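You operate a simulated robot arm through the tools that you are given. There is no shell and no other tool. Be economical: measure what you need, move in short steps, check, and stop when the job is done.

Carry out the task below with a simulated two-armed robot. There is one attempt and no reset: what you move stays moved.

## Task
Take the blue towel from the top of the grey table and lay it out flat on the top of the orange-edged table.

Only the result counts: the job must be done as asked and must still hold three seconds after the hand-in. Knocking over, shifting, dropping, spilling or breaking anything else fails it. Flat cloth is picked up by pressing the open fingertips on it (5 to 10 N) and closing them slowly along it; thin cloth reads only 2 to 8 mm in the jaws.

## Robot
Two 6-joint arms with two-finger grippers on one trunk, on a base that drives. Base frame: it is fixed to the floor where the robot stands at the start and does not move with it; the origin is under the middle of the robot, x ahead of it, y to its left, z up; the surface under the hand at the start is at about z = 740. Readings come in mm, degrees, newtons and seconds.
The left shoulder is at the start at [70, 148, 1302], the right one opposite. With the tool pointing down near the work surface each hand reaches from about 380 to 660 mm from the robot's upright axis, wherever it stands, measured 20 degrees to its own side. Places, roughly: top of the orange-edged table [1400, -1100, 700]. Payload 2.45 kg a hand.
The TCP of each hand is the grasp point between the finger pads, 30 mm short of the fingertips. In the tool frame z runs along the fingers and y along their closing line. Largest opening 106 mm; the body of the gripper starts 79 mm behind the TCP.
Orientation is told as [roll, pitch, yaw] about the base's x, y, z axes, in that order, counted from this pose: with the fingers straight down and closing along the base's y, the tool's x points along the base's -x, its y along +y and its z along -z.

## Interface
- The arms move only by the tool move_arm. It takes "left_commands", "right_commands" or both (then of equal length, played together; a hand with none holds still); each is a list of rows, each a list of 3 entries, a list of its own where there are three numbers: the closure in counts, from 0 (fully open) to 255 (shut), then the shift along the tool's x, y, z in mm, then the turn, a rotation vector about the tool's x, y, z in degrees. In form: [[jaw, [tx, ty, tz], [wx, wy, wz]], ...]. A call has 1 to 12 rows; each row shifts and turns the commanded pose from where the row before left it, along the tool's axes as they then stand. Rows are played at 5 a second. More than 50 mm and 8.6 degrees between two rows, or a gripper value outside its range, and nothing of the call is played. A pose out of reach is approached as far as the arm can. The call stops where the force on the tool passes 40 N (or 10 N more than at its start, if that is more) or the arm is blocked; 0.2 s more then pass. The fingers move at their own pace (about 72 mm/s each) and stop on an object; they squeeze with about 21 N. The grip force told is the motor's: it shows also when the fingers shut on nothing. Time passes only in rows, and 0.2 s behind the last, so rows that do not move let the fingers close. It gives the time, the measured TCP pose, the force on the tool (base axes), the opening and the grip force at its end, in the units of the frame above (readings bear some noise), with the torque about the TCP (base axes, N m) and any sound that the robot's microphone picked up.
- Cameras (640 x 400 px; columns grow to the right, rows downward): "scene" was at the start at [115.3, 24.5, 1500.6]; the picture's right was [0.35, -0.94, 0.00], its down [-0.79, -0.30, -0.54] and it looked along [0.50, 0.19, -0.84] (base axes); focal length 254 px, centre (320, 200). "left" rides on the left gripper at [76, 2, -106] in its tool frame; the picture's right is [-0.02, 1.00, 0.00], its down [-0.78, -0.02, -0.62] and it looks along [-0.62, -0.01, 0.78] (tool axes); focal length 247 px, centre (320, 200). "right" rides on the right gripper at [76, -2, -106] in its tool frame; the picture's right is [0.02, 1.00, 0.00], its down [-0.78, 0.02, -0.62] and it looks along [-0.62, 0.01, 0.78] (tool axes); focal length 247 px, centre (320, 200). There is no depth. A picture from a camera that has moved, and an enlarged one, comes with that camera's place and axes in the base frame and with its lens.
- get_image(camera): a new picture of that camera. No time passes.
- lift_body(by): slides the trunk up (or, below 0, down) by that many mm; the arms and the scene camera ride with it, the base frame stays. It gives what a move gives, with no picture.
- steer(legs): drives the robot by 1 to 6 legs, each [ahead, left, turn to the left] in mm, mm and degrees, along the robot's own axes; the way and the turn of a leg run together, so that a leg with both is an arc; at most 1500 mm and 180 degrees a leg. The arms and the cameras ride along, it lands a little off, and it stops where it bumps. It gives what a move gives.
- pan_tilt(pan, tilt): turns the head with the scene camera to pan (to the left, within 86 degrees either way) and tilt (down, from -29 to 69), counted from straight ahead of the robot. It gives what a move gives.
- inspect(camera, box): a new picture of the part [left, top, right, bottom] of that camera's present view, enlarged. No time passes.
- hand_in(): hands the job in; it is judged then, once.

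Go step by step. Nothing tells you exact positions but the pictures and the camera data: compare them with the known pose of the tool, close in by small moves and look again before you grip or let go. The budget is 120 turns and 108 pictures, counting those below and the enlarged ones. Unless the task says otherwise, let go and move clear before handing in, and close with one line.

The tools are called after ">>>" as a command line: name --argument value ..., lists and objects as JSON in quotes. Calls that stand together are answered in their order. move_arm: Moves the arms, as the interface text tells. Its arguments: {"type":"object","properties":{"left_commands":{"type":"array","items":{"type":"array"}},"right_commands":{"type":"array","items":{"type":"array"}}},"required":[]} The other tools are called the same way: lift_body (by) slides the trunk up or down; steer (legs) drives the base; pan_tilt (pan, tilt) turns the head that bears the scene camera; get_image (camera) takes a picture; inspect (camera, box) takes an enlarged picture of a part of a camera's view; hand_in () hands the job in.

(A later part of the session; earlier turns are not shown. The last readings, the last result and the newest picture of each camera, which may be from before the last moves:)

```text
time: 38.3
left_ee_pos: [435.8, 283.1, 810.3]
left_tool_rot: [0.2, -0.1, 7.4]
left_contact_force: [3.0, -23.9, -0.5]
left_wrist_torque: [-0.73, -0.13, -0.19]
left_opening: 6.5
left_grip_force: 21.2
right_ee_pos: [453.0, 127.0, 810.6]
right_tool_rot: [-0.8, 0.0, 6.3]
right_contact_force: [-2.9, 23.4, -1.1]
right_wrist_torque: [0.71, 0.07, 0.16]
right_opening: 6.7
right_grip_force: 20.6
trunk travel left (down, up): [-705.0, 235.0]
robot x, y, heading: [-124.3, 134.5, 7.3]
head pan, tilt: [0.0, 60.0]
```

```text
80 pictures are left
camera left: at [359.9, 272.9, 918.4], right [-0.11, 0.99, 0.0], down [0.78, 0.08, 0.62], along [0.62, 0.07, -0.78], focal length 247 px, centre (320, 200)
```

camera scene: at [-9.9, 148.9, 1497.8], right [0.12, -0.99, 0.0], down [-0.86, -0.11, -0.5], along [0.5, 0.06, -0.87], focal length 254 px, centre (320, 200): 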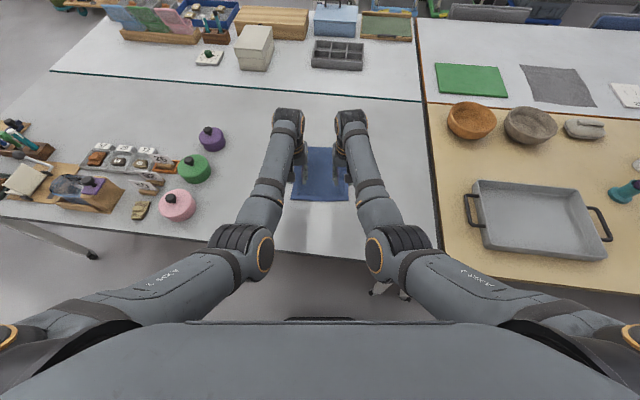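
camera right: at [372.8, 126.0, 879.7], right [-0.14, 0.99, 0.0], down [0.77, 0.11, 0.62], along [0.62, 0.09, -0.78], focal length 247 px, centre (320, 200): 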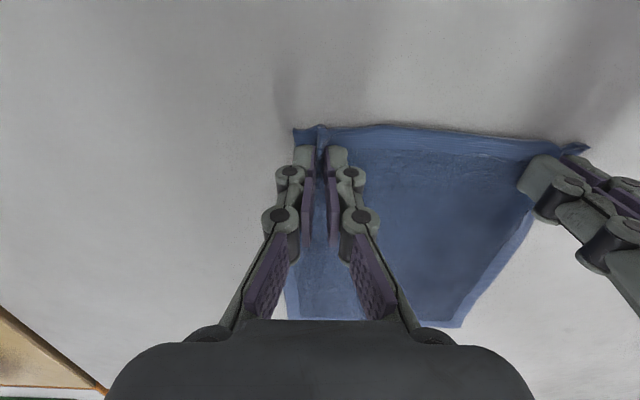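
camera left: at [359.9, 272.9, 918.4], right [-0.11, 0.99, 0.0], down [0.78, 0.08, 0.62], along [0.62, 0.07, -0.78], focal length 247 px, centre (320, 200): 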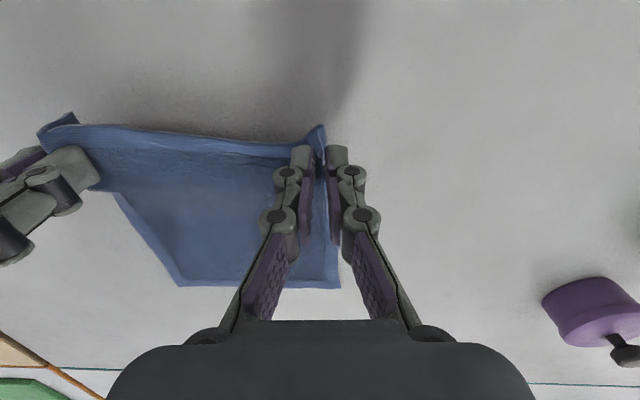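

Tension rose between the hands; ease them inward before anything slips.

>>> move_arm --left_commands '[[255, [0, -5, 0], [0, 0, 0]], [255, [0, 0, 0], [0, 0, 0]]]' --right_commands '[[255, [0, 5, 0], [0, 0, 0]], [255, [0, 0, 0], [0, 0, 0]]]'

```text
time: 38.9
left_ee_pos: [437.7, 281.8, 809.3]
left_tool_rot: [0.6, -0.2, 7.7]
left_contact_force: [2.5, -23.6, 0.5]
left_wrist_torque: [-0.77, -0.08, -0.18]
left_opening: 6.1
left_grip_force: 21.1
right_ee_pos: [453.0, 127.8, 809.6]
right_tool_rot: [-1.0, 0.0, 6.0]
right_contact_force: [-2.2, 23.6, 0.1]
right_wrist_torque: [0.73, 0.06, 0.16]
right_opening: 6.8
right_grip_force: 21.1
trunk travel left (down, up): [-705.0, 235.0]
robot x, y, heading: [-125.6, 133.0, 7.0]
head pan, tilt: [0.0, 60.0]
```

>>> move_arm --left_commands '[[255, [0, -6, 0], [0, 0, 0]], [255, [0, -6, 0], [0, 0, 0]], [255, [0, 0, 0], [0, 0, 0]]]' --right_commands '[[255, [0, 6, 0], [0, 0, 0]], [255, [0, 6, 0], [0, 0, 0]], [255, [0, 0, 0], [0, 0, 0]]]'

>>> get_image --camera "scene"

>>> get_image --camera "right"

```text
time: 39.7
left_ee_pos: [436.4, 281.6, 806.3]
left_tool_rot: [1.4, -0.1, 8.3]
left_contact_force: [3.2, -23.3, -0.2]
left_wrist_torque: [-0.75, -0.07, -0.18]
left_opening: 6.2
left_grip_force: 21.0
right_ee_pos: [454.8, 127.6, 804.9]
right_tool_rot: [-2.1, 0.2, 5.4]
right_contact_force: [-3.7, 23.2, -0.5]
right_wrist_torque: [0.72, 0.13, 0.17]
right_opening: 6.8
right_grip_force: 21.1
trunk travel left (down, up): [-705.0, 235.0]
robot x, y, heading: [-123.8, 132.1, 7.4]
head pan, tilt: [0.0, 60.0]
```

```text
79 pictures are left
camera scene: at [-9.8, 149.1, 1427.8], right [0.12, -0.99, 0.0], down [-0.86, -0.11, -0.5], along [0.5, 0.06, -0.87], focal length 254 px, centre (320, 200)
```

scene: 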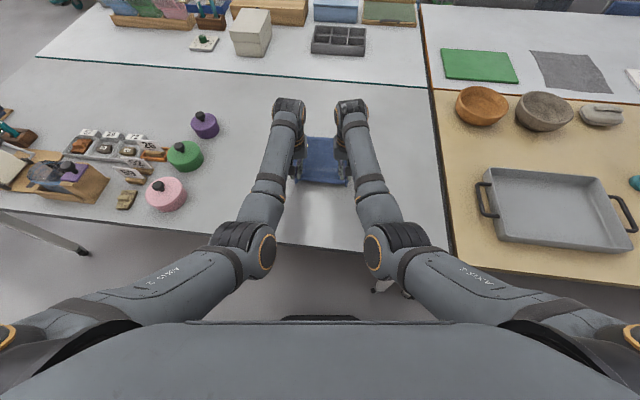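

```text
78 pictures are left
camera right: at [378.6, 123.9, 912.1], right [-0.12, 0.99, -0.04], down [0.78, 0.11, 0.62], along [0.62, 0.04, -0.78], focal length 247 px, centre (320, 200)
```

right: 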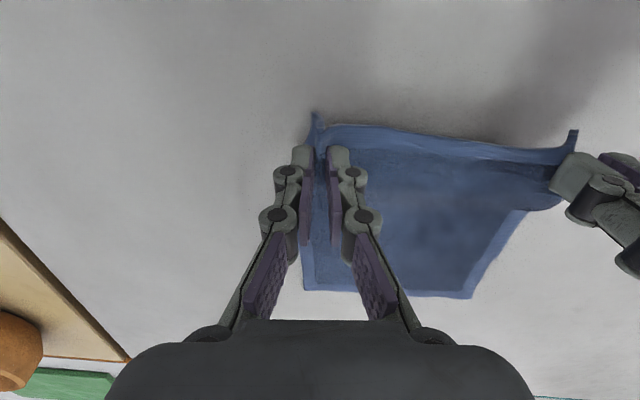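

The arms seem limited when raised relative to the trunk; I'll raise the trunk instead and let the hands back down relative to it.

>>> lift_body --by 80

>>> move_arm --left_commands '[[255, [0, 0, 15], [0, 0, 0]], [255, [0, 0, 15], [0, 0, 0]], [255, [0, 0, 8], [0, 0, 0]], [255, [0, 0, 0], [0, 0, 0]]]' --right_commands '[[255, [0, 0, 15], [0, 0, 0]], [255, [0, 0, 15], [0, 0, 0]], [255, [0, 0, 8], [0, 0, 0]], [255, [0, 0, 0], [0, 0, 0]]]'

```text
time: 40.9
left_ee_pos: [440.7, 280.8, 890.1]
left_tool_rot: [1.4, -0.5, 8.2]
left_contact_force: [2.9, -17.3, -1.4]
left_wrist_torque: [-0.51, -0.07, -0.16]
left_opening: 5.5
left_grip_force: 21.1
right_ee_pos: [455.4, 129.6, 887.3]
right_tool_rot: [-2.0, -0.3, 5.5]
right_contact_force: [-1.6, 17.2, 0.5]
right_wrist_torque: [0.54, 0.08, 0.16]
right_opening: 6.2
right_grip_force: 21.2
trunk travel left (down, up): [-785.0, 155.0]
robot x, y, heading: [-124.5, 134.1, 7.1]
head pan, tilt: [0.0, 60.0]
```

```text
time: 41.9
left_ee_pos: [437.7, 268.6, 854.6]
left_tool_rot: [0.7, -0.3, 7.6]
left_contact_force: [-0.3, 0.0, 0.3]
left_wrist_torque: [0.05, -0.01, 0.0]
left_opening: 2.9
left_grip_force: 20.8
right_ee_pos: [451.1, 142.2, 849.5]
right_tool_rot: [-1.2, 0.0, 6.1]
right_contact_force: [0.5, 0.3, -0.7]
right_wrist_torque: [-0.01, 0.0, 0.01]
right_opening: 3.4
right_grip_force: 21.4
trunk travel left (down, up): [-785.0, 155.0]
robot x, y, heading: [-125.0, 135.0, 7.1]
head pan, tilt: [0.0, 60.0]
```

Tension is gone. Check the grip.

>>> get_image --camera "left"

>>> get_image --camera "right"

```text
77 pictures are left
camera left: at [361.5, 259.6, 961.2], right [-0.11, 0.99, 0.01], down [0.78, 0.08, 0.63], along [0.62, 0.08, -0.78], focal length 247 px, centre (320, 200)
```

left: 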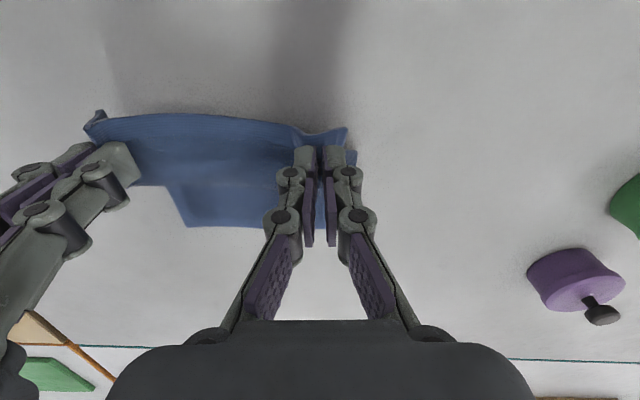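

```text
76 pictures are left
camera right: at [375.9, 135.1, 956.7], right [-0.13, 0.99, -0.02], down [0.78, 0.11, 0.62], along [0.62, 0.06, -0.78], focal length 247 px, centre (320, 200)
```

right: 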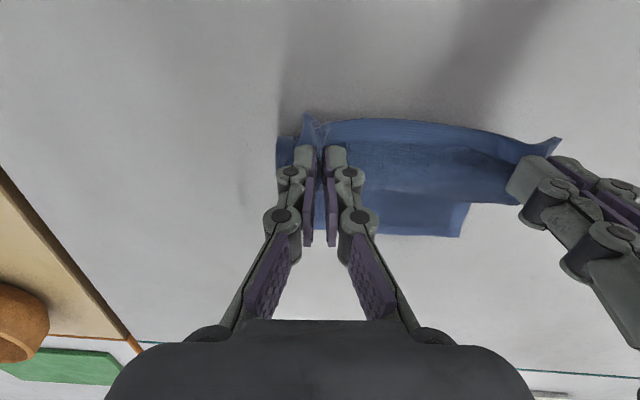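

Grip holds. Lift the trunk to the top and back away from the table, then look left for a passage.

>>> lift_body --by 150

>>> steer --legs '[[-400, 0, 0], [0, 0, -7.2]]'

>>> pan_tilt --pan 60 --tilt 22

>>> get_image --camera "scene"

>>> get_image --camera "left"

```text
time: 43.6
left_ee_pos: [437.7, 270.0, 1003.2]
left_tool_rot: [0.6, -0.1, 7.6]
left_contact_force: [-0.1, -0.4, -0.7]
left_wrist_torque: [0.01, 0.03, -0.03]
left_opening: 2.9
left_grip_force: 21.4
right_ee_pos: [453.4, 143.8, 999.6]
right_tool_rot: [-1.1, -0.1, 6.2]
right_contact_force: [-0.3, -0.8, 0.0]
right_wrist_torque: [-0.01, 0.01, 0.0]
right_opening: 3.2
right_grip_force: 21.6
trunk travel left (down, up): [-935.0, 5.0]
robot x, y, heading: [-124.3, 133.2, 7.0]
head pan, tilt: [0.0, 60.0]
```

```text
time: 46.7
left_ee_pos: [54.2, 152.6, 1001.3]
left_tool_rot: [0.6, -0.2, 0.9]
left_contact_force: [0.1, 0.4, -0.1]
left_wrist_torque: [0.03, 0.03, 0.03]
left_opening: 2.9
left_grip_force: 21.2
right_ee_pos: [54.8, 25.1, 1000.3]
right_tool_rot: [-1.1, 0.0, -0.6]
right_contact_force: [-0.3, 0.2, -0.5]
right_wrist_torque: [-0.04, -0.01, 0.05]
right_opening: 3.6
right_grip_force: 20.9
trunk travel left (down, up): [-935.0, 5.0]
robot x, y, heading: [-525.4, 84.7, 0.3]
head pan, tilt: [0.0, 60.0]
```

```text
time: 48.0
left_ee_pos: [54.0, 153.0, 1003.8]
left_tool_rot: [0.8, -0.2, 1.0]
left_contact_force: [-0.1, -0.5, -0.2]
left_wrist_torque: [-0.01, 0.0, 0.05]
left_opening: 2.8
left_grip_force: 20.8
right_ee_pos: [54.4, 22.1, 1000.6]
right_tool_rot: [-1.2, -0.3, -0.8]
right_contact_force: [-0.1, 1.3, -0.1]
right_wrist_torque: [0.0, -0.02, 0.05]
right_opening: 3.2
right_grip_force: 20.7
trunk travel left (down, up): [-935.0, 5.0]
robot x, y, heading: [-520.6, 81.0, 0.7]
head pan, tilt: [60.0, 22.0]
```

```text
75 pictures are left
camera scene: at [-425.5, 164.4, 1712.6], right [0.87, -0.5, 0.0], down [-0.19, -0.33, -0.93], along [0.46, 0.81, -0.38], focal length 254 px, centre (320, 200)
```

scene: 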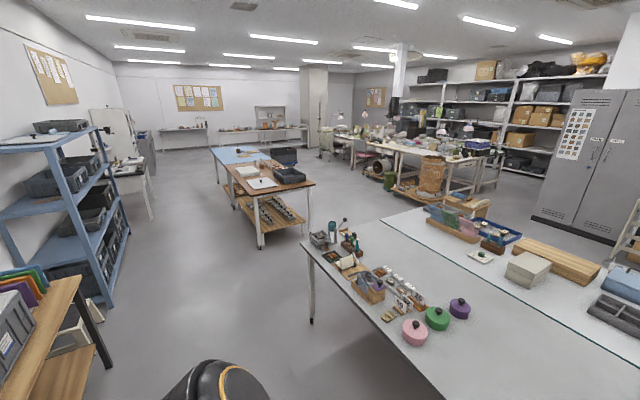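

```text
74 pictures are left
camera left: at [-23.1, 151.3, 1110.5], right [0.0, 1.0, 0.01], down [0.78, -0.01, 0.62], along [0.62, 0.01, -0.78], focal length 247 px, centre (320, 200)
```

left: 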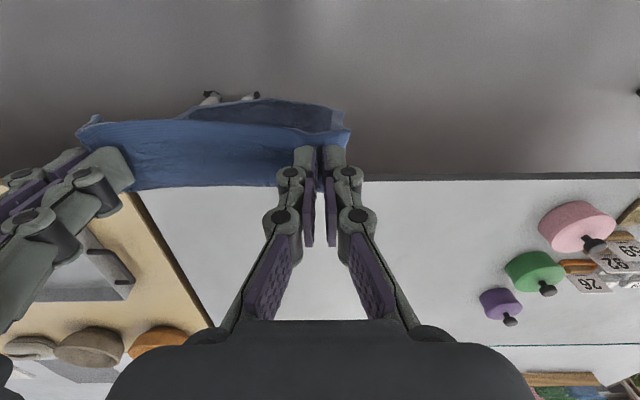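

The left passage (between the grey table's end at y≈1630 and the wooden table at y≈2820) is wide enough. I'll strafe left to its middle.

>>> steer --legs '[[0, 1070, -0.5], [0, 1070, 0]]'

>>> pan_tilt --pan 0 --tilt 25

>>> get_image --camera "scene"

```text
time: 58.5
left_ee_pos: [91.9, 2243.8, 1001.6]
left_tool_rot: [0.8, -0.2, -1.1]
left_contact_force: [0.5, -1.3, 1.1]
left_wrist_torque: [0.02, 0.01, 0.03]
left_opening: 2.9
left_grip_force: 21.4
right_ee_pos: [87.5, 2112.8, 1002.3]
right_tool_rot: [-1.2, -0.2, -2.6]
right_contact_force: [-0.5, 0.6, -0.1]
right_wrist_torque: [-0.01, -0.01, 0.06]
right_opening: 3.2
right_grip_force: 21.3
trunk travel left (down, up): [-935.0, 5.0]
robot x, y, heading: [-483.9, 2197.2, -1.6]
head pan, tilt: [60.0, 22.0]
```

```text
time: 59.8
left_ee_pos: [92.3, 2244.3, 1002.3]
left_tool_rot: [0.9, -0.2, -1.0]
left_contact_force: [-0.1, -1.3, -0.2]
left_wrist_torque: [-0.06, 0.0, 0.05]
left_opening: 3.1
left_grip_force: 20.8
right_ee_pos: [86.9, 2111.8, 1001.1]
right_tool_rot: [-1.2, -0.2, -2.7]
right_contact_force: [-0.5, 2.4, 0.2]
right_wrist_torque: [0.06, 0.02, 0.08]
right_opening: 3.5
right_grip_force: 21.4
trunk travel left (down, up): [-935.0, 5.0]
robot x, y, heading: [-487.2, 2190.9, -1.6]
head pan, tilt: [0.0, 25.0]
```

```text
73 pictures are left
camera scene: at [-344.1, 2191.0, 1707.9], right [-0.03, -1.0, 0.0], down [-0.42, 0.01, -0.91], along [0.91, -0.02, -0.42], focal length 254 px, centre (320, 200)
```

scene: 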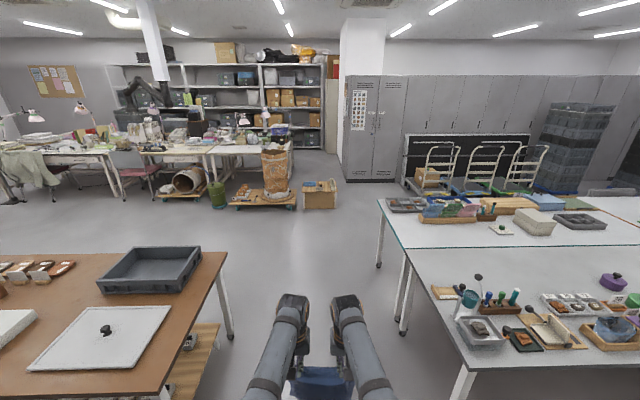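

The passage is clear. Drive through, then turn left to face back (-x) in the open area.

>>> steer --legs '[[0, 0, 1.6], [1250, 0, 0], [1240, 0, 0]]'

>>> get_image --camera "scene"

```text
time: 72.2
left_ee_pos: [2565.9, 2289.2, 1003.8]
left_tool_rot: [0.7, -0.3, 1.3]
left_contact_force: [-0.2, -1.3, -0.3]
left_wrist_torque: [-0.04, 0.02, -0.01]
left_opening: 3.1
left_grip_force: 21.0
right_ee_pos: [2567.1, 2156.6, 1000.3]
right_tool_rot: [-1.1, -0.2, -0.5]
right_contact_force: [-0.1, 1.8, 0.2]
right_wrist_torque: [0.0, -0.01, 0.07]
right_opening: 3.4
right_grip_force: 21.0
trunk travel left (down, up): [-935.0, 5.0]
robot x, y, heading: [1989.8, 2216.8, 0.5]
head pan, tilt: [0.0, 25.0]
```

```text
72 pictures are left
camera scene: at [2132.5, 2217.5, 1707.9], right [0.01, -1.0, 0.0], down [-0.42, 0.0, -0.91], along [0.91, 0.01, -0.42], focal length 254 px, centre (320, 200)
```

scene: 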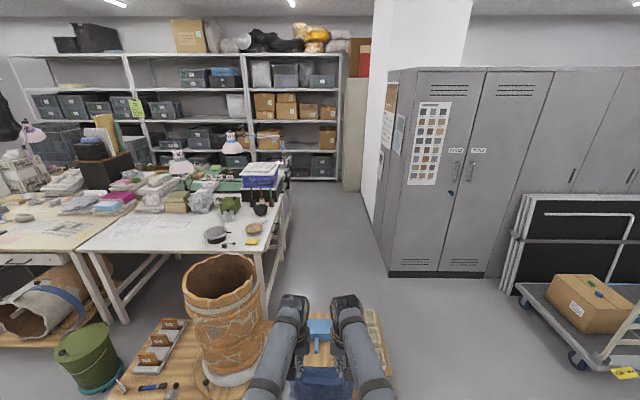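

Clear for turning within arm radius. Turn 180° left, then check.

>>> steer --legs '[[0, 0, 90], [0, 0, 89.5]]'

>>> get_image --camera "scene"

>>> pan_tilt --pan 60 --tilt 25

>>> get_image --camera "scene"

```text
time: 80.3
left_ee_pos: [1416.1, 2132.9, 1003.1]
left_tool_rot: [0.8, -0.2, -177.7]
left_contact_force: [1.3, 2.0, -0.1]
left_wrist_torque: [0.07, -0.02, -0.08]
left_opening: 3.1
left_grip_force: 20.9
right_ee_pos: [1413.0, 2266.9, 1000.5]
right_tool_rot: [-1.3, -0.2, -179.4]
right_contact_force: [0.6, -1.3, -0.5]
right_wrist_torque: [-0.02, -0.02, -0.02]
right_opening: 3.1
right_grip_force: 21.5
trunk travel left (down, up): [-935.0, 5.0]
robot x, y, heading: [1992.8, 2221.7, -178.3]
head pan, tilt: [0.0, 25.0]
```

```text
71 pictures are left
camera scene: at [1848.3, 2212.1, 1707.9], right [-0.03, 1.0, 0.0], down [0.42, 0.01, -0.91], along [-0.91, -0.03, -0.42], focal length 254 px, centre (320, 200)
```

scene: 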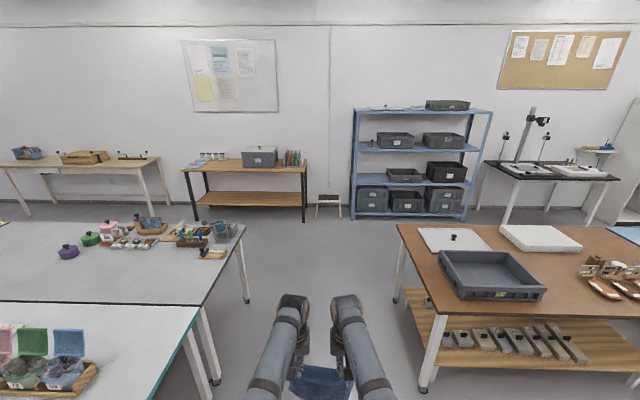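

```text
time: 81.6
left_ee_pos: [1416.3, 2132.9, 1003.0]
left_tool_rot: [1.0, -0.2, -177.6]
left_contact_force: [0.7, 2.5, 0.0]
left_wrist_torque: [0.03, 0.0, -0.03]
left_opening: 2.7
left_grip_force: 20.8
right_ee_pos: [1413.2, 2267.4, 1000.3]
right_tool_rot: [-1.3, -0.1, -179.4]
right_contact_force: [-0.1, -3.0, -0.2]
right_wrist_torque: [-0.09, 0.04, -0.02]
right_opening: 3.3
right_grip_force: 21.5
trunk travel left (down, up): [-935.0, 5.0]
robot x, y, heading: [1990.2, 2216.2, -178.1]
head pan, tilt: [60.0, 25.0]
```

```text
70 pictures are left
camera scene: at [1896.5, 2133.4, 1707.9], right [-0.88, 0.48, 0.0], down [0.2, 0.37, -0.91], along [-0.43, -0.8, -0.42], focal length 254 px, centre (320, 200)
```

scene: 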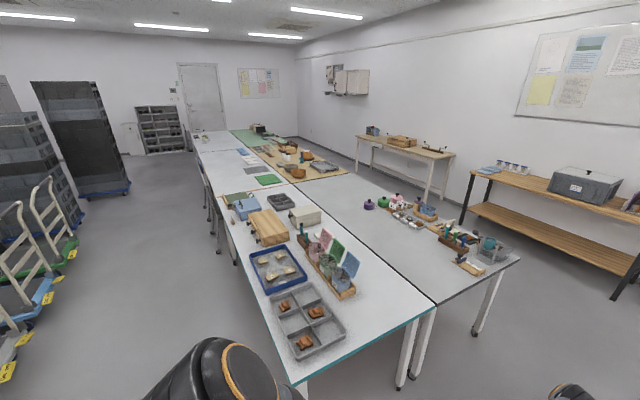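

Corridor behind the tables is clear apart from chairs at the back edge. Back off to x≈2450 and strafe along, pausing to look at the chairs.

>>> steer --legs '[[0, 0, -2], [-460, 0, 0], [0, 1200, 0]]'

>>> get_image --camera "scene"

```text
time: 90.5
left_ee_pos: [1876.3, 934.4, 1003.8]
left_tool_rot: [0.9, -0.3, -179.2]
left_contact_force: [-0.2, 2.0, -0.3]
left_wrist_torque: [0.02, 0.0, -0.06]
left_opening: 2.7
left_grip_force: 20.6
right_ee_pos: [1876.2, 1067.8, 1001.1]
right_tool_rot: [-1.2, -0.3, 179.1]
right_contact_force: [0.9, -1.4, -0.1]
right_wrist_torque: [-0.08, 0.0, 0.02]
right_opening: 3.2
right_grip_force: 21.1
trunk travel left (down, up): [-935.0, 5.0]
robot x, y, heading: [2450.9, 1001.0, -179.7]
head pan, tilt: [60.0, 25.0]
```

```text
69 pictures are left
camera scene: at [2356.4, 922.4, 1707.9], right [-0.87, 0.5, 0.0], down [0.21, 0.37, -0.91], along [-0.45, -0.79, -0.42], focal length 254 px, centre (320, 200)
```

scene: 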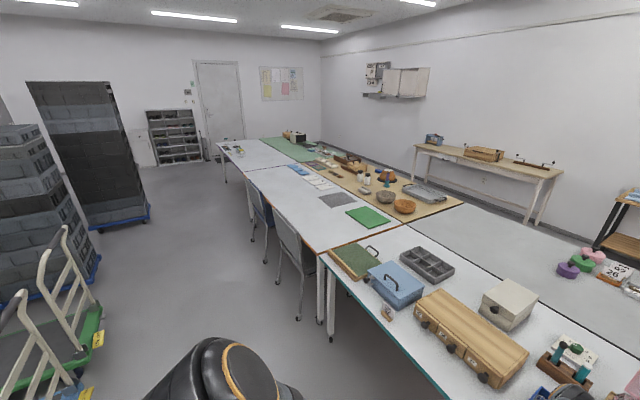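

Chair backs sit at x≈1750–1830, spanning y≈-400…-850 and y≈-1230…-1700; there's a gap around y≈-1030. I'll strafe to that gap, staying clear behind the chairs.

>>> steer --legs '[[-50, 0, 0], [0, 1000, 0], [0, 1030, 0]]'

>>> pan_tilt --pan 0 --tilt 45

>>> get_image --camera "scene"

>>> get_image --camera "left"

```text
time: 101.2
left_ee_pos: [1906.1, -1095.4, 1001.7]
left_tool_rot: [0.9, -0.2, 179.7]
left_contact_force: [-0.3, 2.3, -0.3]
left_wrist_torque: [0.07, 0.0, -0.06]
left_opening: 2.9
left_grip_force: 21.2
right_ee_pos: [1906.8, -961.6, 999.7]
right_tool_rot: [-1.3, -0.2, 177.9]
right_contact_force: [0.2, -1.8, -0.5]
right_wrist_torque: [-0.1, 0.02, 0.02]
right_opening: 3.1
right_grip_force: 20.8
trunk travel left (down, up): [-935.0, 5.0]
robot x, y, heading: [2480.5, -1034.9, 178.9]
head pan, tilt: [60.0, 25.0]
```

```text
time: 102.5
left_ee_pos: [1905.3, -1095.2, 1003.2]
left_tool_rot: [0.8, -0.3, 179.8]
left_contact_force: [0.3, 2.3, -0.1]
left_wrist_torque: [0.04, 0.0, -0.03]
left_opening: 2.9
left_grip_force: 20.7
right_ee_pos: [1907.6, -961.1, 1000.8]
right_tool_rot: [-1.3, -0.2, 177.8]
right_contact_force: [0.1, -2.2, -0.2]
right_wrist_torque: [-0.08, 0.02, 0.02]
right_opening: 3.3
right_grip_force: 21.2
trunk travel left (down, up): [-935.0, 5.0]
robot x, y, heading: [2480.5, -1040.2, 179.1]
head pan, tilt: [0.0, 45.0]
```

```text
68 pictures are left
camera scene: at [2351.1, -1036.2, 1677.3], right [0.02, 1.0, 0.0], down [0.71, -0.01, -0.71], along [-0.71, 0.01, -0.71], focal length 254 px, centre (320, 200)
```

scene: 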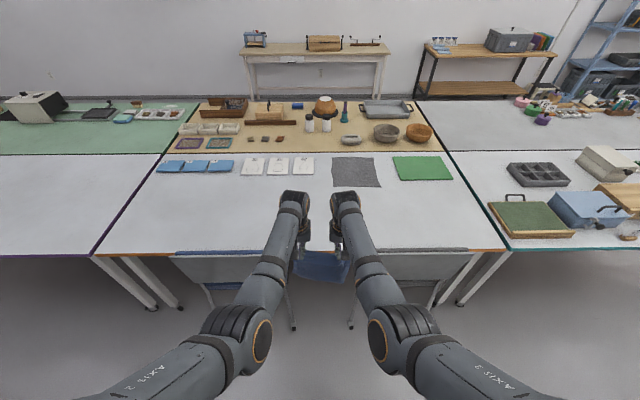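

```text
67 pictures are left
camera left: at [1981.9, -1096.4, 1110.4], right [-0.03, -1.0, 0.01], down [-0.78, 0.03, 0.62], along [-0.62, 0.0, -0.78], focal length 247 px, centre (320, 200)
```

left: 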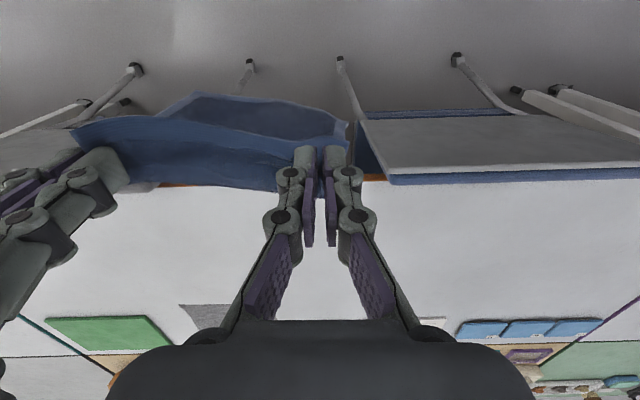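

I'm centred on the gap. Before approaching, check where the base front is relative to the chairs.

>>> pan_tilt --pan 0 --tilt 66

>>> get_image --camera "scene"

```text
time: 103.3
left_ee_pos: [1904.3, -1097.0, 1003.0]
left_tool_rot: [0.9, -0.4, 179.7]
left_contact_force: [0.4, 2.0, 0.5]
left_wrist_torque: [0.07, -0.02, -0.06]
left_opening: 2.8
left_grip_force: 20.9
right_ee_pos: [1908.4, -960.4, 1000.8]
right_tool_rot: [-1.3, -0.3, 177.8]
right_contact_force: [-0.8, -2.2, 0.2]
right_wrist_torque: [-0.07, -0.01, 0.0]
right_opening: 3.1
right_grip_force: 21.1
trunk travel left (down, up): [-935.0, 5.0]
robot x, y, heading: [2482.7, -1033.1, 179.1]
head pan, tilt: [0.0, 66.0]
```

```text
66 pictures are left
camera scene: at [2373.0, -1036.5, 1651.2], right [0.02, 1.0, 0.0], down [0.91, -0.02, -0.41], along [-0.41, 0.01, -0.91], focal length 254 px, centre (320, 200)
```

scene: 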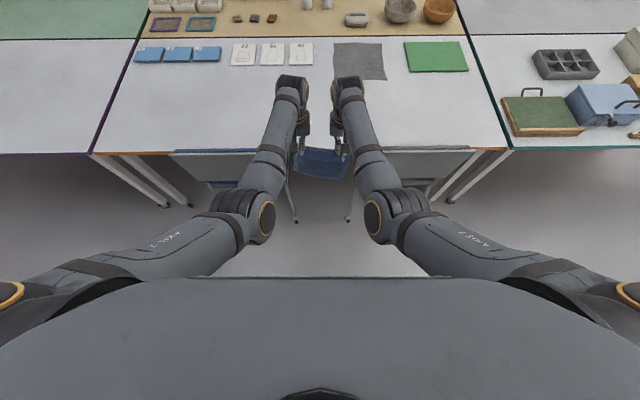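

Base front is around 240 mm ahead of the axis, so I can stand at x≈2090 in front of the chairs. First tilt the fingers forward 30° for reach.

>>> move_arm --left_commands '[[255, [0, 0, 0], [0, -6, 0]], [255, [0, 0, 0], [0, -6, 0]], [255, [0, 0, 0], [0, -6, 0]], [255, [0, 0, 0], [0, -6, 0]], [255, [0, 0, 0], [0, -6, 0]], [255, [0, 0, 0], [0, 0, 0]]]' --right_commands '[[255, [0, 0, 0], [0, -6, 0]], [255, [0, 0, 0], [0, -6, 0]], [255, [0, 0, 0], [0, -6, 0]], [255, [0, 0, 0], [0, -6, 0]], [255, [0, 0, 0], [0, -6, 0]], [255, [0, 0, 0], [0, 0, 0]]]'

>>> get_image --camera "scene"

```text
time: 104.2
left_ee_pos: [1862.2, -1191.5, 1029.2]
left_tool_rot: [10.1, -23.3, 179.4]
left_contact_force: [0.1, -0.4, -0.4]
left_wrist_torque: [0.01, -0.04, 0.0]
left_opening: 0.0
left_grip_force: 20.8
right_ee_pos: [1867.9, -863.3, 1027.0]
right_tool_rot: [-10.5, -23.0, 178.2]
right_contact_force: [-0.9, 0.4, 0.3]
right_wrist_torque: [-0.03, -0.01, -0.02]
right_opening: 2.1
right_grip_force: 21.4
trunk travel left (down, up): [-935.0, 5.0]
robot x, y, heading: [2480.0, -1037.9, 178.8]
head pan, tilt: [0.0, 66.0]
stopped in row 4 (left hand): the arm was blocked; the commanded pose is now the measured one
```

```text
65 pictures are left
camera scene: at [2373.4, -1036.4, 1651.3], right [0.02, 1.0, 0.0], down [0.91, -0.02, -0.41], along [-0.41, 0.01, -0.91], focal length 254 px, centre (320, 200)
```

scene: 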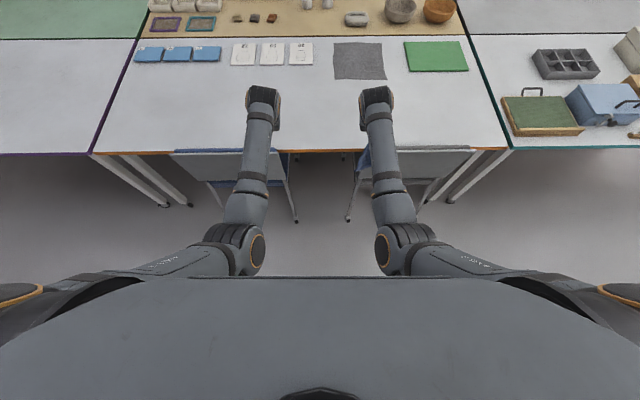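

The arms sprang apart and the left hand lost the cloth. See whether the right still holds it.

>>> get_image --camera "right"

>>> get_image --camera "left"

```text
64 pictures are left
camera right: at [1979.5, -883.7, 1095.1], right [-0.08, -0.98, -0.18], down [-0.49, -0.11, 0.87], along [-0.87, 0.16, -0.47], focal length 247 px, centre (320, 200)
```

right: 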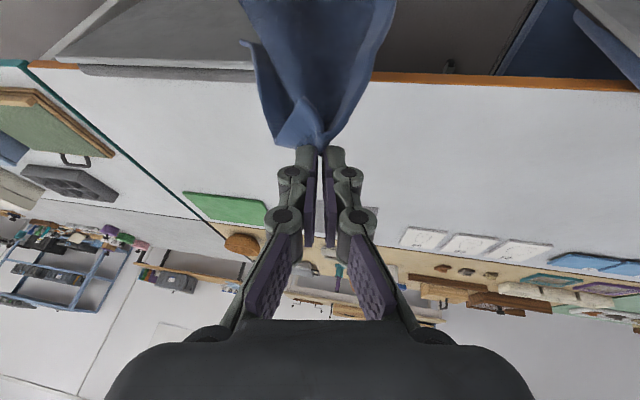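

```text
63 pictures are left
camera left: at [1974.4, -1175.8, 1097.5], right [0.04, -0.98, 0.17], down [-0.48, 0.13, 0.87], along [-0.88, -0.11, -0.47], focal length 247 px, centre (320, 200)
```

left: 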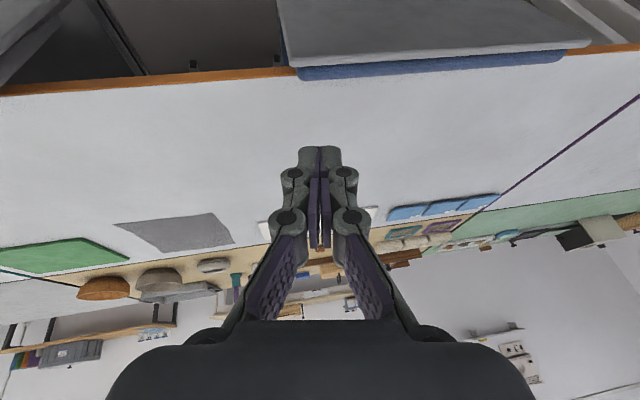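

The right hand still holds the towel by one corner. I'll restore both hands to vertical, lay the towel on the table with the right hand, and then straighten it there.

>>> move_arm --left_commands '[[255, [0, 10, 0], [2.5, 5.8, 0]], [255, [0, 10, 0], [2.5, 5.8, 0]], [255, [0, 10, 0], [2.5, 5.8, 0]], [255, [0, 10, 0], [2.5, 5.6, 0]], [255, [0, 0, 0], [0, 0, 0]]]' --right_commands '[[255, [0, 0, 0], [-2.6, 5.8, 0]], [255, [0, 0, 0], [-2.6, 5.8, 0]], [255, [0, 0, 0], [-2.6, 5.8, 0]], [255, [0, 0, 0], [-2.6, 5.6, 0]], [255, [0, 0, 0], [0, 0, 0]]]'

>>> get_image --camera "scene"

>>> get_image --camera "right"

```text
time: 105.4
left_ee_pos: [1864.8, -1228.6, 1032.9]
left_tool_rot: [-0.7, -0.2, -178.8]
left_contact_force: [-0.9, -1.1, 0.6]
left_wrist_torque: [0.01, 0.02, 0.01]
left_opening: 0.0
left_grip_force: 21.0
right_ee_pos: [1868.6, -864.6, 1027.6]
right_tool_rot: [0.7, 0.0, 176.4]
right_contact_force: [0.9, -0.5, 1.0]
right_wrist_torque: [0.01, 0.0, 0.0]
right_opening: 2.6
right_grip_force: 21.0
trunk travel left (down, up): [-935.0, 5.0]
robot x, y, heading: [2484.3, -1038.0, 179.0]
head pan, tilt: [0.0, 66.0]
```

```text
62 pictures are left
camera scene: at [2373.4, -1036.4, 1651.2], right [0.02, 1.0, 0.0], down [0.91, -0.02, -0.41], along [-0.41, 0.01, -0.91], focal length 254 px, centre (320, 200)
```

scene: 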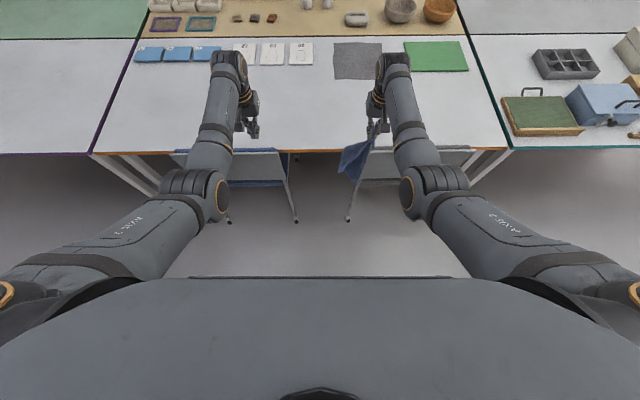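

```text
61 pictures are left
camera right: at [1945.3, -866.4, 1134.8], right [-0.04, -1.0, 0.01], down [-0.78, 0.04, 0.62], along [-0.62, 0.02, -0.78], focal length 247 px, centre (320, 200)
```

right: 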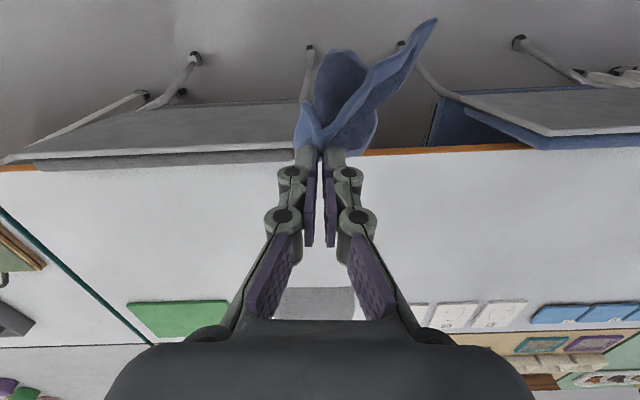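

Both arms are now in a natural elbow-up posture. I'll strafe so the towel enters through the gap, then drive up to the table.

>>> steer --legs '[[0, 110, 0], [250, 0, 0]]'

>>> get_image --camera "scene"

>>> get_image --camera "right"

```text
time: 108.0
left_ee_pos: [1615.6, -1335.6, 1034.4]
left_tool_rot: [-0.7, -0.3, -178.7]
left_contact_force: [0.5, 0.2, 0.6]
left_wrist_torque: [-0.02, 0.0, 0.01]
left_opening: 0.0
left_grip_force: 21.6
right_ee_pos: [1620.0, -972.4, 1027.9]
right_tool_rot: [0.5, -0.2, 176.3]
right_contact_force: [-0.3, -0.3, -0.8]
right_wrist_torque: [0.03, 0.03, -0.03]
right_opening: 2.1
right_grip_force: 21.3
trunk travel left (down, up): [-935.0, 5.0]
robot x, y, heading: [2230.4, -1143.5, 178.7]
head pan, tilt: [0.0, 66.0]
```

```text
60 pictures are left
camera scene: at [2125.4, -1143.5, 1651.5], right [0.02, 1.0, 0.0], down [0.91, -0.02, -0.41], along [-0.41, 0.01, -0.91], focal length 254 px, centre (320, 200)
```

scene: 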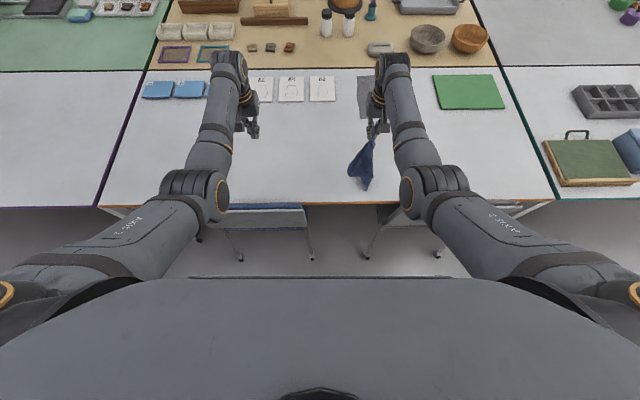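

```text
59 pictures are left
camera right: at [1696.6, -973.3, 1135.7], right [-0.04, -1.0, 0.01], down [-0.78, 0.04, 0.63], along [-0.63, 0.02, -0.78], focal length 247 px, centre (320, 200)
```

right: 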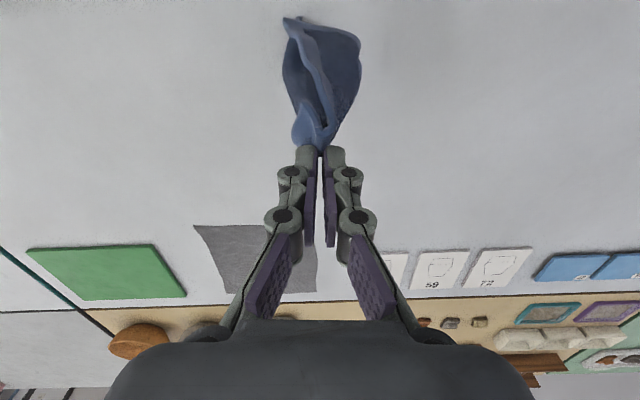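

Towel hangs over the table. Move 110 mm closer, then lay it down by lowering while travelling sideways (+y), so it trails out along y.

>>> steer --legs '[[0, 0, 1.2], [90, 60, 0]]'

>>> lift_body --by -50

>>> get_image --camera "right"

```text
time: 109.5
left_ee_pos: [1531.9, -1405.3, 1035.6]
left_tool_rot: [-0.6, -0.4, -177.6]
left_contact_force: [0.5, 0.5, -0.8]
left_wrist_torque: [-0.06, 0.05, 0.01]
left_opening: 0.0
left_grip_force: 20.1
right_ee_pos: [1526.6, -1042.5, 1027.9]
right_tool_rot: [0.7, -0.3, 177.5]
right_contact_force: [-0.5, 0.6, 0.2]
right_wrist_torque: [-0.02, 0.05, -0.03]
right_opening: 2.3
right_grip_force: 20.8
trunk travel left (down, up): [-935.0, 5.0]
robot x, y, heading: [2145.4, -1206.8, -179.9]
head pan, tilt: [0.0, 66.0]
```

```text
time: 110.5
left_ee_pos: [1529.2, -1407.0, 983.0]
left_tool_rot: [-0.7, -0.2, -177.6]
left_contact_force: [-1.7, -0.1, -0.4]
left_wrist_torque: [0.01, -0.03, -0.02]
left_opening: 0.1
left_grip_force: 20.3
right_ee_pos: [1525.1, -1042.6, 976.6]
right_tool_rot: [0.6, -0.3, 177.5]
right_contact_force: [0.7, -0.1, -0.6]
right_wrist_torque: [0.04, 0.01, 0.02]
right_opening: 2.3
right_grip_force: 21.4
trunk travel left (down, up): [-885.0, 55.0]
robot x, y, heading: [2143.3, -1204.5, -179.4]
head pan, tilt: [0.0, 66.0]
```

```text
58 pictures are left
camera right: at [1602.0, -1044.0, 1084.3], right [-0.02, -1.0, 0.01], down [-0.78, 0.02, 0.62], along [-0.62, 0.01, -0.78], focal length 247 px, centre (320, 200)
```

right: 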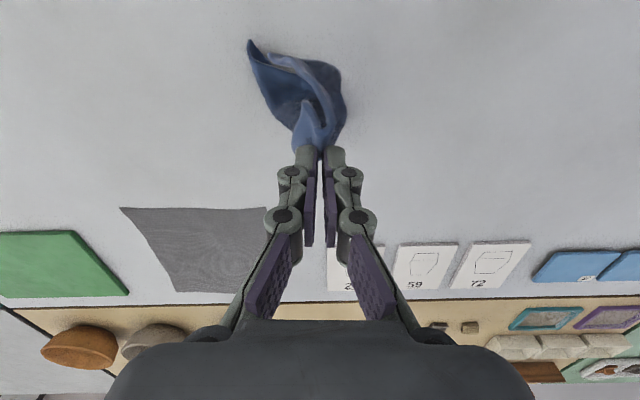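

The tail has landed on the +y side, so I'll trail toward -y instead.

>>> steer --legs '[[0, 70, 0]]'

>>> lift_body --by -60

>>> steer --legs '[[0, 70, 0]]'

>>> get_image --camera "right"

```text
time: 111.5
left_ee_pos: [1528.9, -1469.4, 985.3]
left_tool_rot: [-0.6, -0.3, -177.7]
left_contact_force: [-0.6, 0.6, 0.4]
left_wrist_torque: [0.0, 0.0, 0.01]
left_opening: 0.0
left_grip_force: 21.4
right_ee_pos: [1526.9, -1106.6, 976.3]
right_tool_rot: [1.0, 0.0, 177.5]
right_contact_force: [0.1, 1.0, -0.5]
right_wrist_torque: [-0.04, 0.02, 0.0]
right_opening: 2.4
right_grip_force: 20.7
trunk travel left (down, up): [-885.0, 55.0]
robot x, y, heading: [2143.1, -1272.4, -179.9]
head pan, tilt: [0.0, 66.0]
```

```text
time: 112.5
left_ee_pos: [1529.9, -1473.8, 924.4]
left_tool_rot: [-0.8, -0.3, -177.6]
left_contact_force: [0.8, 0.0, 0.6]
left_wrist_torque: [-0.02, 0.01, -0.01]
left_opening: 0.2
left_grip_force: 20.9
right_ee_pos: [1524.6, -1110.5, 917.3]
right_tool_rot: [0.6, -0.2, 177.4]
right_contact_force: [0.0, -0.3, 0.3]
right_wrist_torque: [0.02, 0.01, -0.03]
right_opening: 2.6
right_grip_force: 21.0
trunk travel left (down, up): [-825.0, 115.0]
robot x, y, heading: [2146.8, -1271.4, -179.8]
head pan, tilt: [0.0, 66.0]
```

```text
time: 113.5
left_ee_pos: [1528.6, -1540.4, 923.7]
left_tool_rot: [-0.6, -0.3, -177.8]
left_contact_force: [-0.2, -0.1, 0.2]
left_wrist_torque: [-0.02, -0.02, 0.01]
left_opening: 0.3
left_grip_force: 21.1
right_ee_pos: [1525.8, -1175.7, 916.2]
right_tool_rot: [0.6, -0.1, 177.2]
right_contact_force: [-0.1, -0.4, -0.7]
right_wrist_torque: [-0.01, 0.03, -0.01]
right_opening: 2.3
right_grip_force: 20.9
trunk travel left (down, up): [-825.0, 115.0]
robot x, y, heading: [2141.5, -1343.2, -179.9]
head pan, tilt: [0.0, 66.0]
```

```text
57 pictures are left
camera right: at [1603.1, -1176.5, 1023.7], right [-0.03, -1.0, 0.01], down [-0.78, 0.03, 0.62], along [-0.62, 0.01, -0.78], focal length 247 px, centre (320, 200)
```

right: 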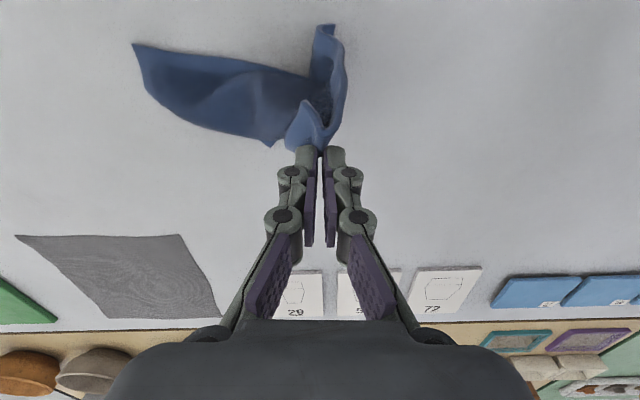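

Laying out nicely. Continue.

>>> lift_body --by -60

>>> steer --legs '[[0, 60, 0]]'

>>> lift_body --by -60

>>> steer --legs '[[0, 50, 0]]'

>>> get_image --camera "right"

```text
time: 114.5
left_ee_pos: [1528.5, -1542.4, 863.6]
left_tool_rot: [-0.7, -0.3, -177.8]
left_contact_force: [0.0, 0.3, 0.1]
left_wrist_torque: [-0.01, 0.0, -0.05]
left_opening: 0.3
left_grip_force: 20.4
right_ee_pos: [1525.8, -1178.4, 857.2]
right_tool_rot: [0.5, -0.2, 177.3]
right_contact_force: [0.4, 0.5, 0.6]
right_wrist_torque: [0.03, 0.03, 0.01]
right_opening: 2.5
right_grip_force: 20.9
trunk travel left (down, up): [-765.0, 175.0]
robot x, y, heading: [2143.6, -1342.1, -179.9]
head pan, tilt: [0.0, 66.0]
```

```text
time: 115.5
left_ee_pos: [1527.8, -1600.1, 864.4]
left_tool_rot: [-0.8, -0.2, -177.9]
left_contact_force: [0.8, -0.1, -0.5]
left_wrist_torque: [0.0, -0.05, -0.05]
left_opening: 0.0
left_grip_force: 21.2
right_ee_pos: [1526.7, -1236.0, 856.3]
right_tool_rot: [0.6, -0.1, 177.2]
right_contact_force: [0.2, 0.1, -0.6]
right_wrist_torque: [-0.03, 0.07, 0.0]
right_opening: 2.7
right_grip_force: 21.2
trunk travel left (down, up): [-765.0, 175.0]
robot x, y, heading: [2147.0, -1405.4, 179.9]
head pan, tilt: [0.0, 66.0]
```

```text
time: 116.5
left_ee_pos: [1529.5, -1600.5, 804.1]
left_tool_rot: [-0.9, -0.3, -177.9]
left_contact_force: [-0.7, -0.9, -0.6]
left_wrist_torque: [0.02, 0.03, -0.02]
left_opening: 0.0
left_grip_force: 21.1
right_ee_pos: [1526.4, -1235.6, 797.5]
right_tool_rot: [0.7, -0.2, 177.2]
right_contact_force: [-0.3, 1.0, 0.8]
right_wrist_torque: [0.02, 0.0, 0.03]
right_opening: 2.6
right_grip_force: 21.1
trunk travel left (down, up): [-705.0, 235.0]
robot x, y, heading: [2141.6, -1403.7, 180.1]
head pan, tilt: [0.0, 66.0]
```

```text
time: 117.4
left_ee_pos: [1528.5, -1650.3, 803.4]
left_tool_rot: [-0.7, -0.3, -177.8]
left_contact_force: [0.2, -0.6, -0.6]
left_wrist_torque: [0.05, -0.01, -0.02]
left_opening: 0.2
left_grip_force: 20.4
right_ee_pos: [1527.0, -1285.5, 796.5]
right_tool_rot: [0.6, -0.2, 177.1]
right_contact_force: [0.1, -0.1, -0.3]
right_wrist_torque: [0.02, -0.02, -0.01]
right_opening: 2.7
right_grip_force: 21.1
trunk travel left (down, up): [-705.0, 235.0]
robot x, y, heading: [2145.2, -1451.4, 179.9]
head pan, tilt: [0.0, 66.0]
```

```text
56 pictures are left
camera right: at [1603.5, -1286.4, 904.0], right [-0.03, -1.0, 0.01], down [-0.78, 0.03, 0.62], along [-0.62, 0.01, -0.78], focal length 247 px, centre (320, 200)
```

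right: 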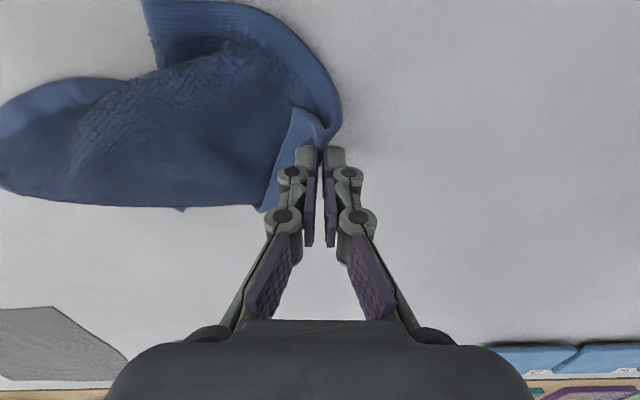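

>>> lift_body --by -40

>>> steer --legs '[[0, 40, 0]]'

>>> pan_tilt --pan -20 --tilt 60

>>> get_image --camera "scene"

>>> get_image --camera "right"

```text
time: 118.0
left_ee_pos: [1529.4, -1649.8, 770.8]
left_tool_rot: [-0.9, -0.4, -178.0]
left_contact_force: [-0.8, 0.2, -0.6]
left_wrist_torque: [0.0, -0.02, -0.02]
left_opening: 0.2
left_grip_force: 20.9
right_ee_pos: [1523.9, -1285.6, 773.2]
right_tool_rot: [0.5, -1.0, 177.1]
right_contact_force: [3.0, -0.5, 16.3]
right_wrist_torque: [0.08, -0.22, -0.03]
right_opening: 2.1
right_grip_force: 21.1
trunk travel left (down, up): [-671.0, 269.0]
robot x, y, heading: [2143.1, -1452.1, 180.0]
head pan, tilt: [0.0, 66.0]
stopped: the force on the tool passed its limit at 48 N (the readings are from after the stop); the commanded pose is now the measured one
```

```text
time: 118.9
left_ee_pos: [1530.7, -1690.5, 770.7]
left_tool_rot: [-0.9, -0.4, -178.0]
left_contact_force: [-0.1, -0.8, -0.3]
left_wrist_torque: [0.03, -0.01, 0.01]
left_opening: 0.3
left_grip_force: 20.8
right_ee_pos: [1524.6, -1325.4, 772.5]
right_tool_rot: [0.2, -1.1, 177.0]
right_contact_force: [0.3, 4.0, 19.6]
right_wrist_torque: [0.22, -0.11, -0.01]
right_opening: 2.4
right_grip_force: 21.5
trunk travel left (down, up): [-671.0, 269.0]
robot x, y, heading: [2143.5, -1490.0, 179.9]
head pan, tilt: [0.0, 66.0]
```

```text
time: 119.8
left_ee_pos: [1529.6, -1690.9, 771.5]
left_tool_rot: [-0.9, -0.4, -178.0]
left_contact_force: [0.2, 1.4, 0.2]
left_wrist_torque: [-0.01, 0.02, 0.03]
left_opening: 0.0
left_grip_force: 20.9
right_ee_pos: [1522.9, -1326.1, 772.8]
right_tool_rot: [0.4, -1.2, 177.1]
right_contact_force: [-3.3, -1.2, 14.5]
right_wrist_torque: [0.05, 0.0, -0.01]
right_opening: 2.2
right_grip_force: 21.3
trunk travel left (down, up): [-671.0, 269.0]
robot x, y, heading: [2141.7, -1492.3, 179.9]
head pan, tilt: [-20.0, 60.0]
```

```text
55 pictures are left
camera scene: at [2032.6, -1469.7, 1394.5], right [0.34, 0.94, 0.0], down [0.81, -0.3, -0.5], along [-0.47, 0.17, -0.87], focal length 254 px, centre (320, 200)
```

scene: 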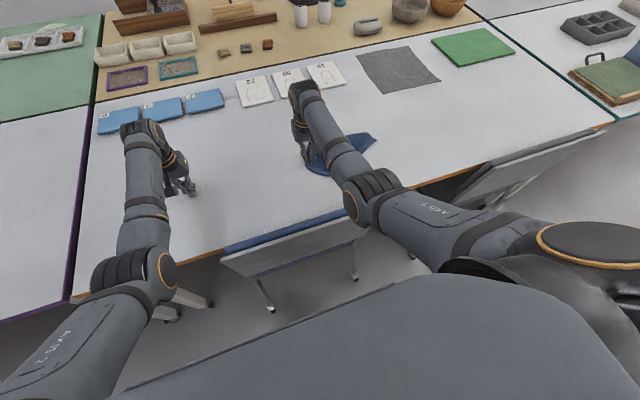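

```text
54 pictures are left
camera right: at [1600.4, -1326.7, 878.7], right [-0.03, -1.0, 0.01], down [-0.77, 0.03, 0.64], along [-0.64, 0.01, -0.77], focal length 247 px, centre (320, 200)
```

right: 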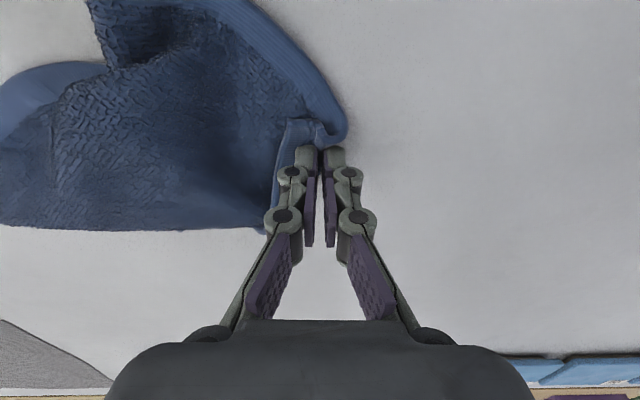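

The surface is at z≈740 here too. Release the corner gently and lift clear to see the shape.

>>> move_arm --right_commands '[[240, [0, 0, -1], [0, 0, 0]], [215, [0, 0, -1], [0, 0, 0]], [190, [0, 0, 0], [0, 0, 0]], [190, [0, 0, 0], [0, 0, 0]], [190, [0, 0, -15], [0, 0, 0]], [190, [0, 0, -30], [0, 0, 0]]]'

>>> lift_body --by 130

>>> get_image --camera "right"

```text
time: 121.2
left_ee_pos: [1528.4, -1690.4, 770.9]
left_tool_rot: [-0.8, -0.2, -178.0]
left_contact_force: [-0.3, -0.3, 0.4]
left_wrist_torque: [0.01, 0.0, 0.03]
left_opening: 0.1
left_grip_force: 21.2
right_ee_pos: [1522.8, -1325.5, 817.6]
right_tool_rot: [0.4, -1.0, 177.0]
right_contact_force: [-0.5, 0.1, 0.0]
right_wrist_torque: [-0.01, 0.0, -0.01]
right_opening: 27.0
right_grip_force: 0.0
trunk travel left (down, up): [-671.0, 269.0]
robot x, y, heading: [2146.1, -1491.0, 179.7]
head pan, tilt: [-20.0, 60.0]
```

```text
time: 122.7
left_ee_pos: [1529.0, -1689.8, 900.8]
left_tool_rot: [-0.8, -0.4, -178.0]
left_contact_force: [0.2, 0.4, -0.9]
left_wrist_torque: [0.01, -0.02, -0.01]
left_opening: 0.3
left_grip_force: 21.1
right_ee_pos: [1522.2, -1326.9, 947.1]
right_tool_rot: [0.4, -0.8, 177.0]
right_contact_force: [-0.5, 0.1, -0.2]
right_wrist_torque: [0.0, 0.02, -0.05]
right_opening: 27.0
right_grip_force: 0.0
trunk travel left (down, up): [-801.0, 139.0]
robot x, y, heading: [2146.0, -1489.8, 180.2]
head pan, tilt: [-20.0, 60.0]
```

```text
53 pictures are left
camera right: at [1600.8, -1326.3, 1053.5], right [-0.03, -1.0, 0.01], down [-0.77, 0.03, 0.63], along [-0.63, 0.01, -0.77], focal length 247 px, centre (320, 200)
```

right: 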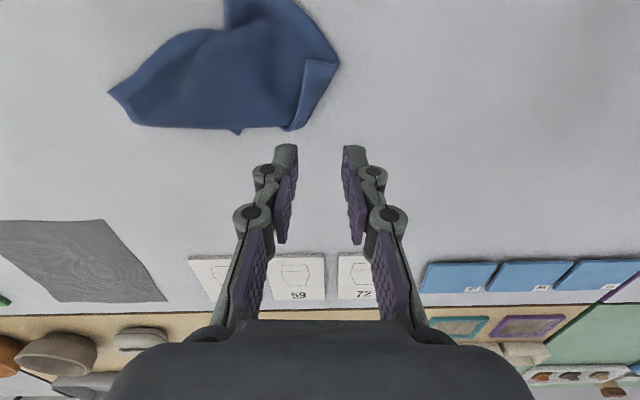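

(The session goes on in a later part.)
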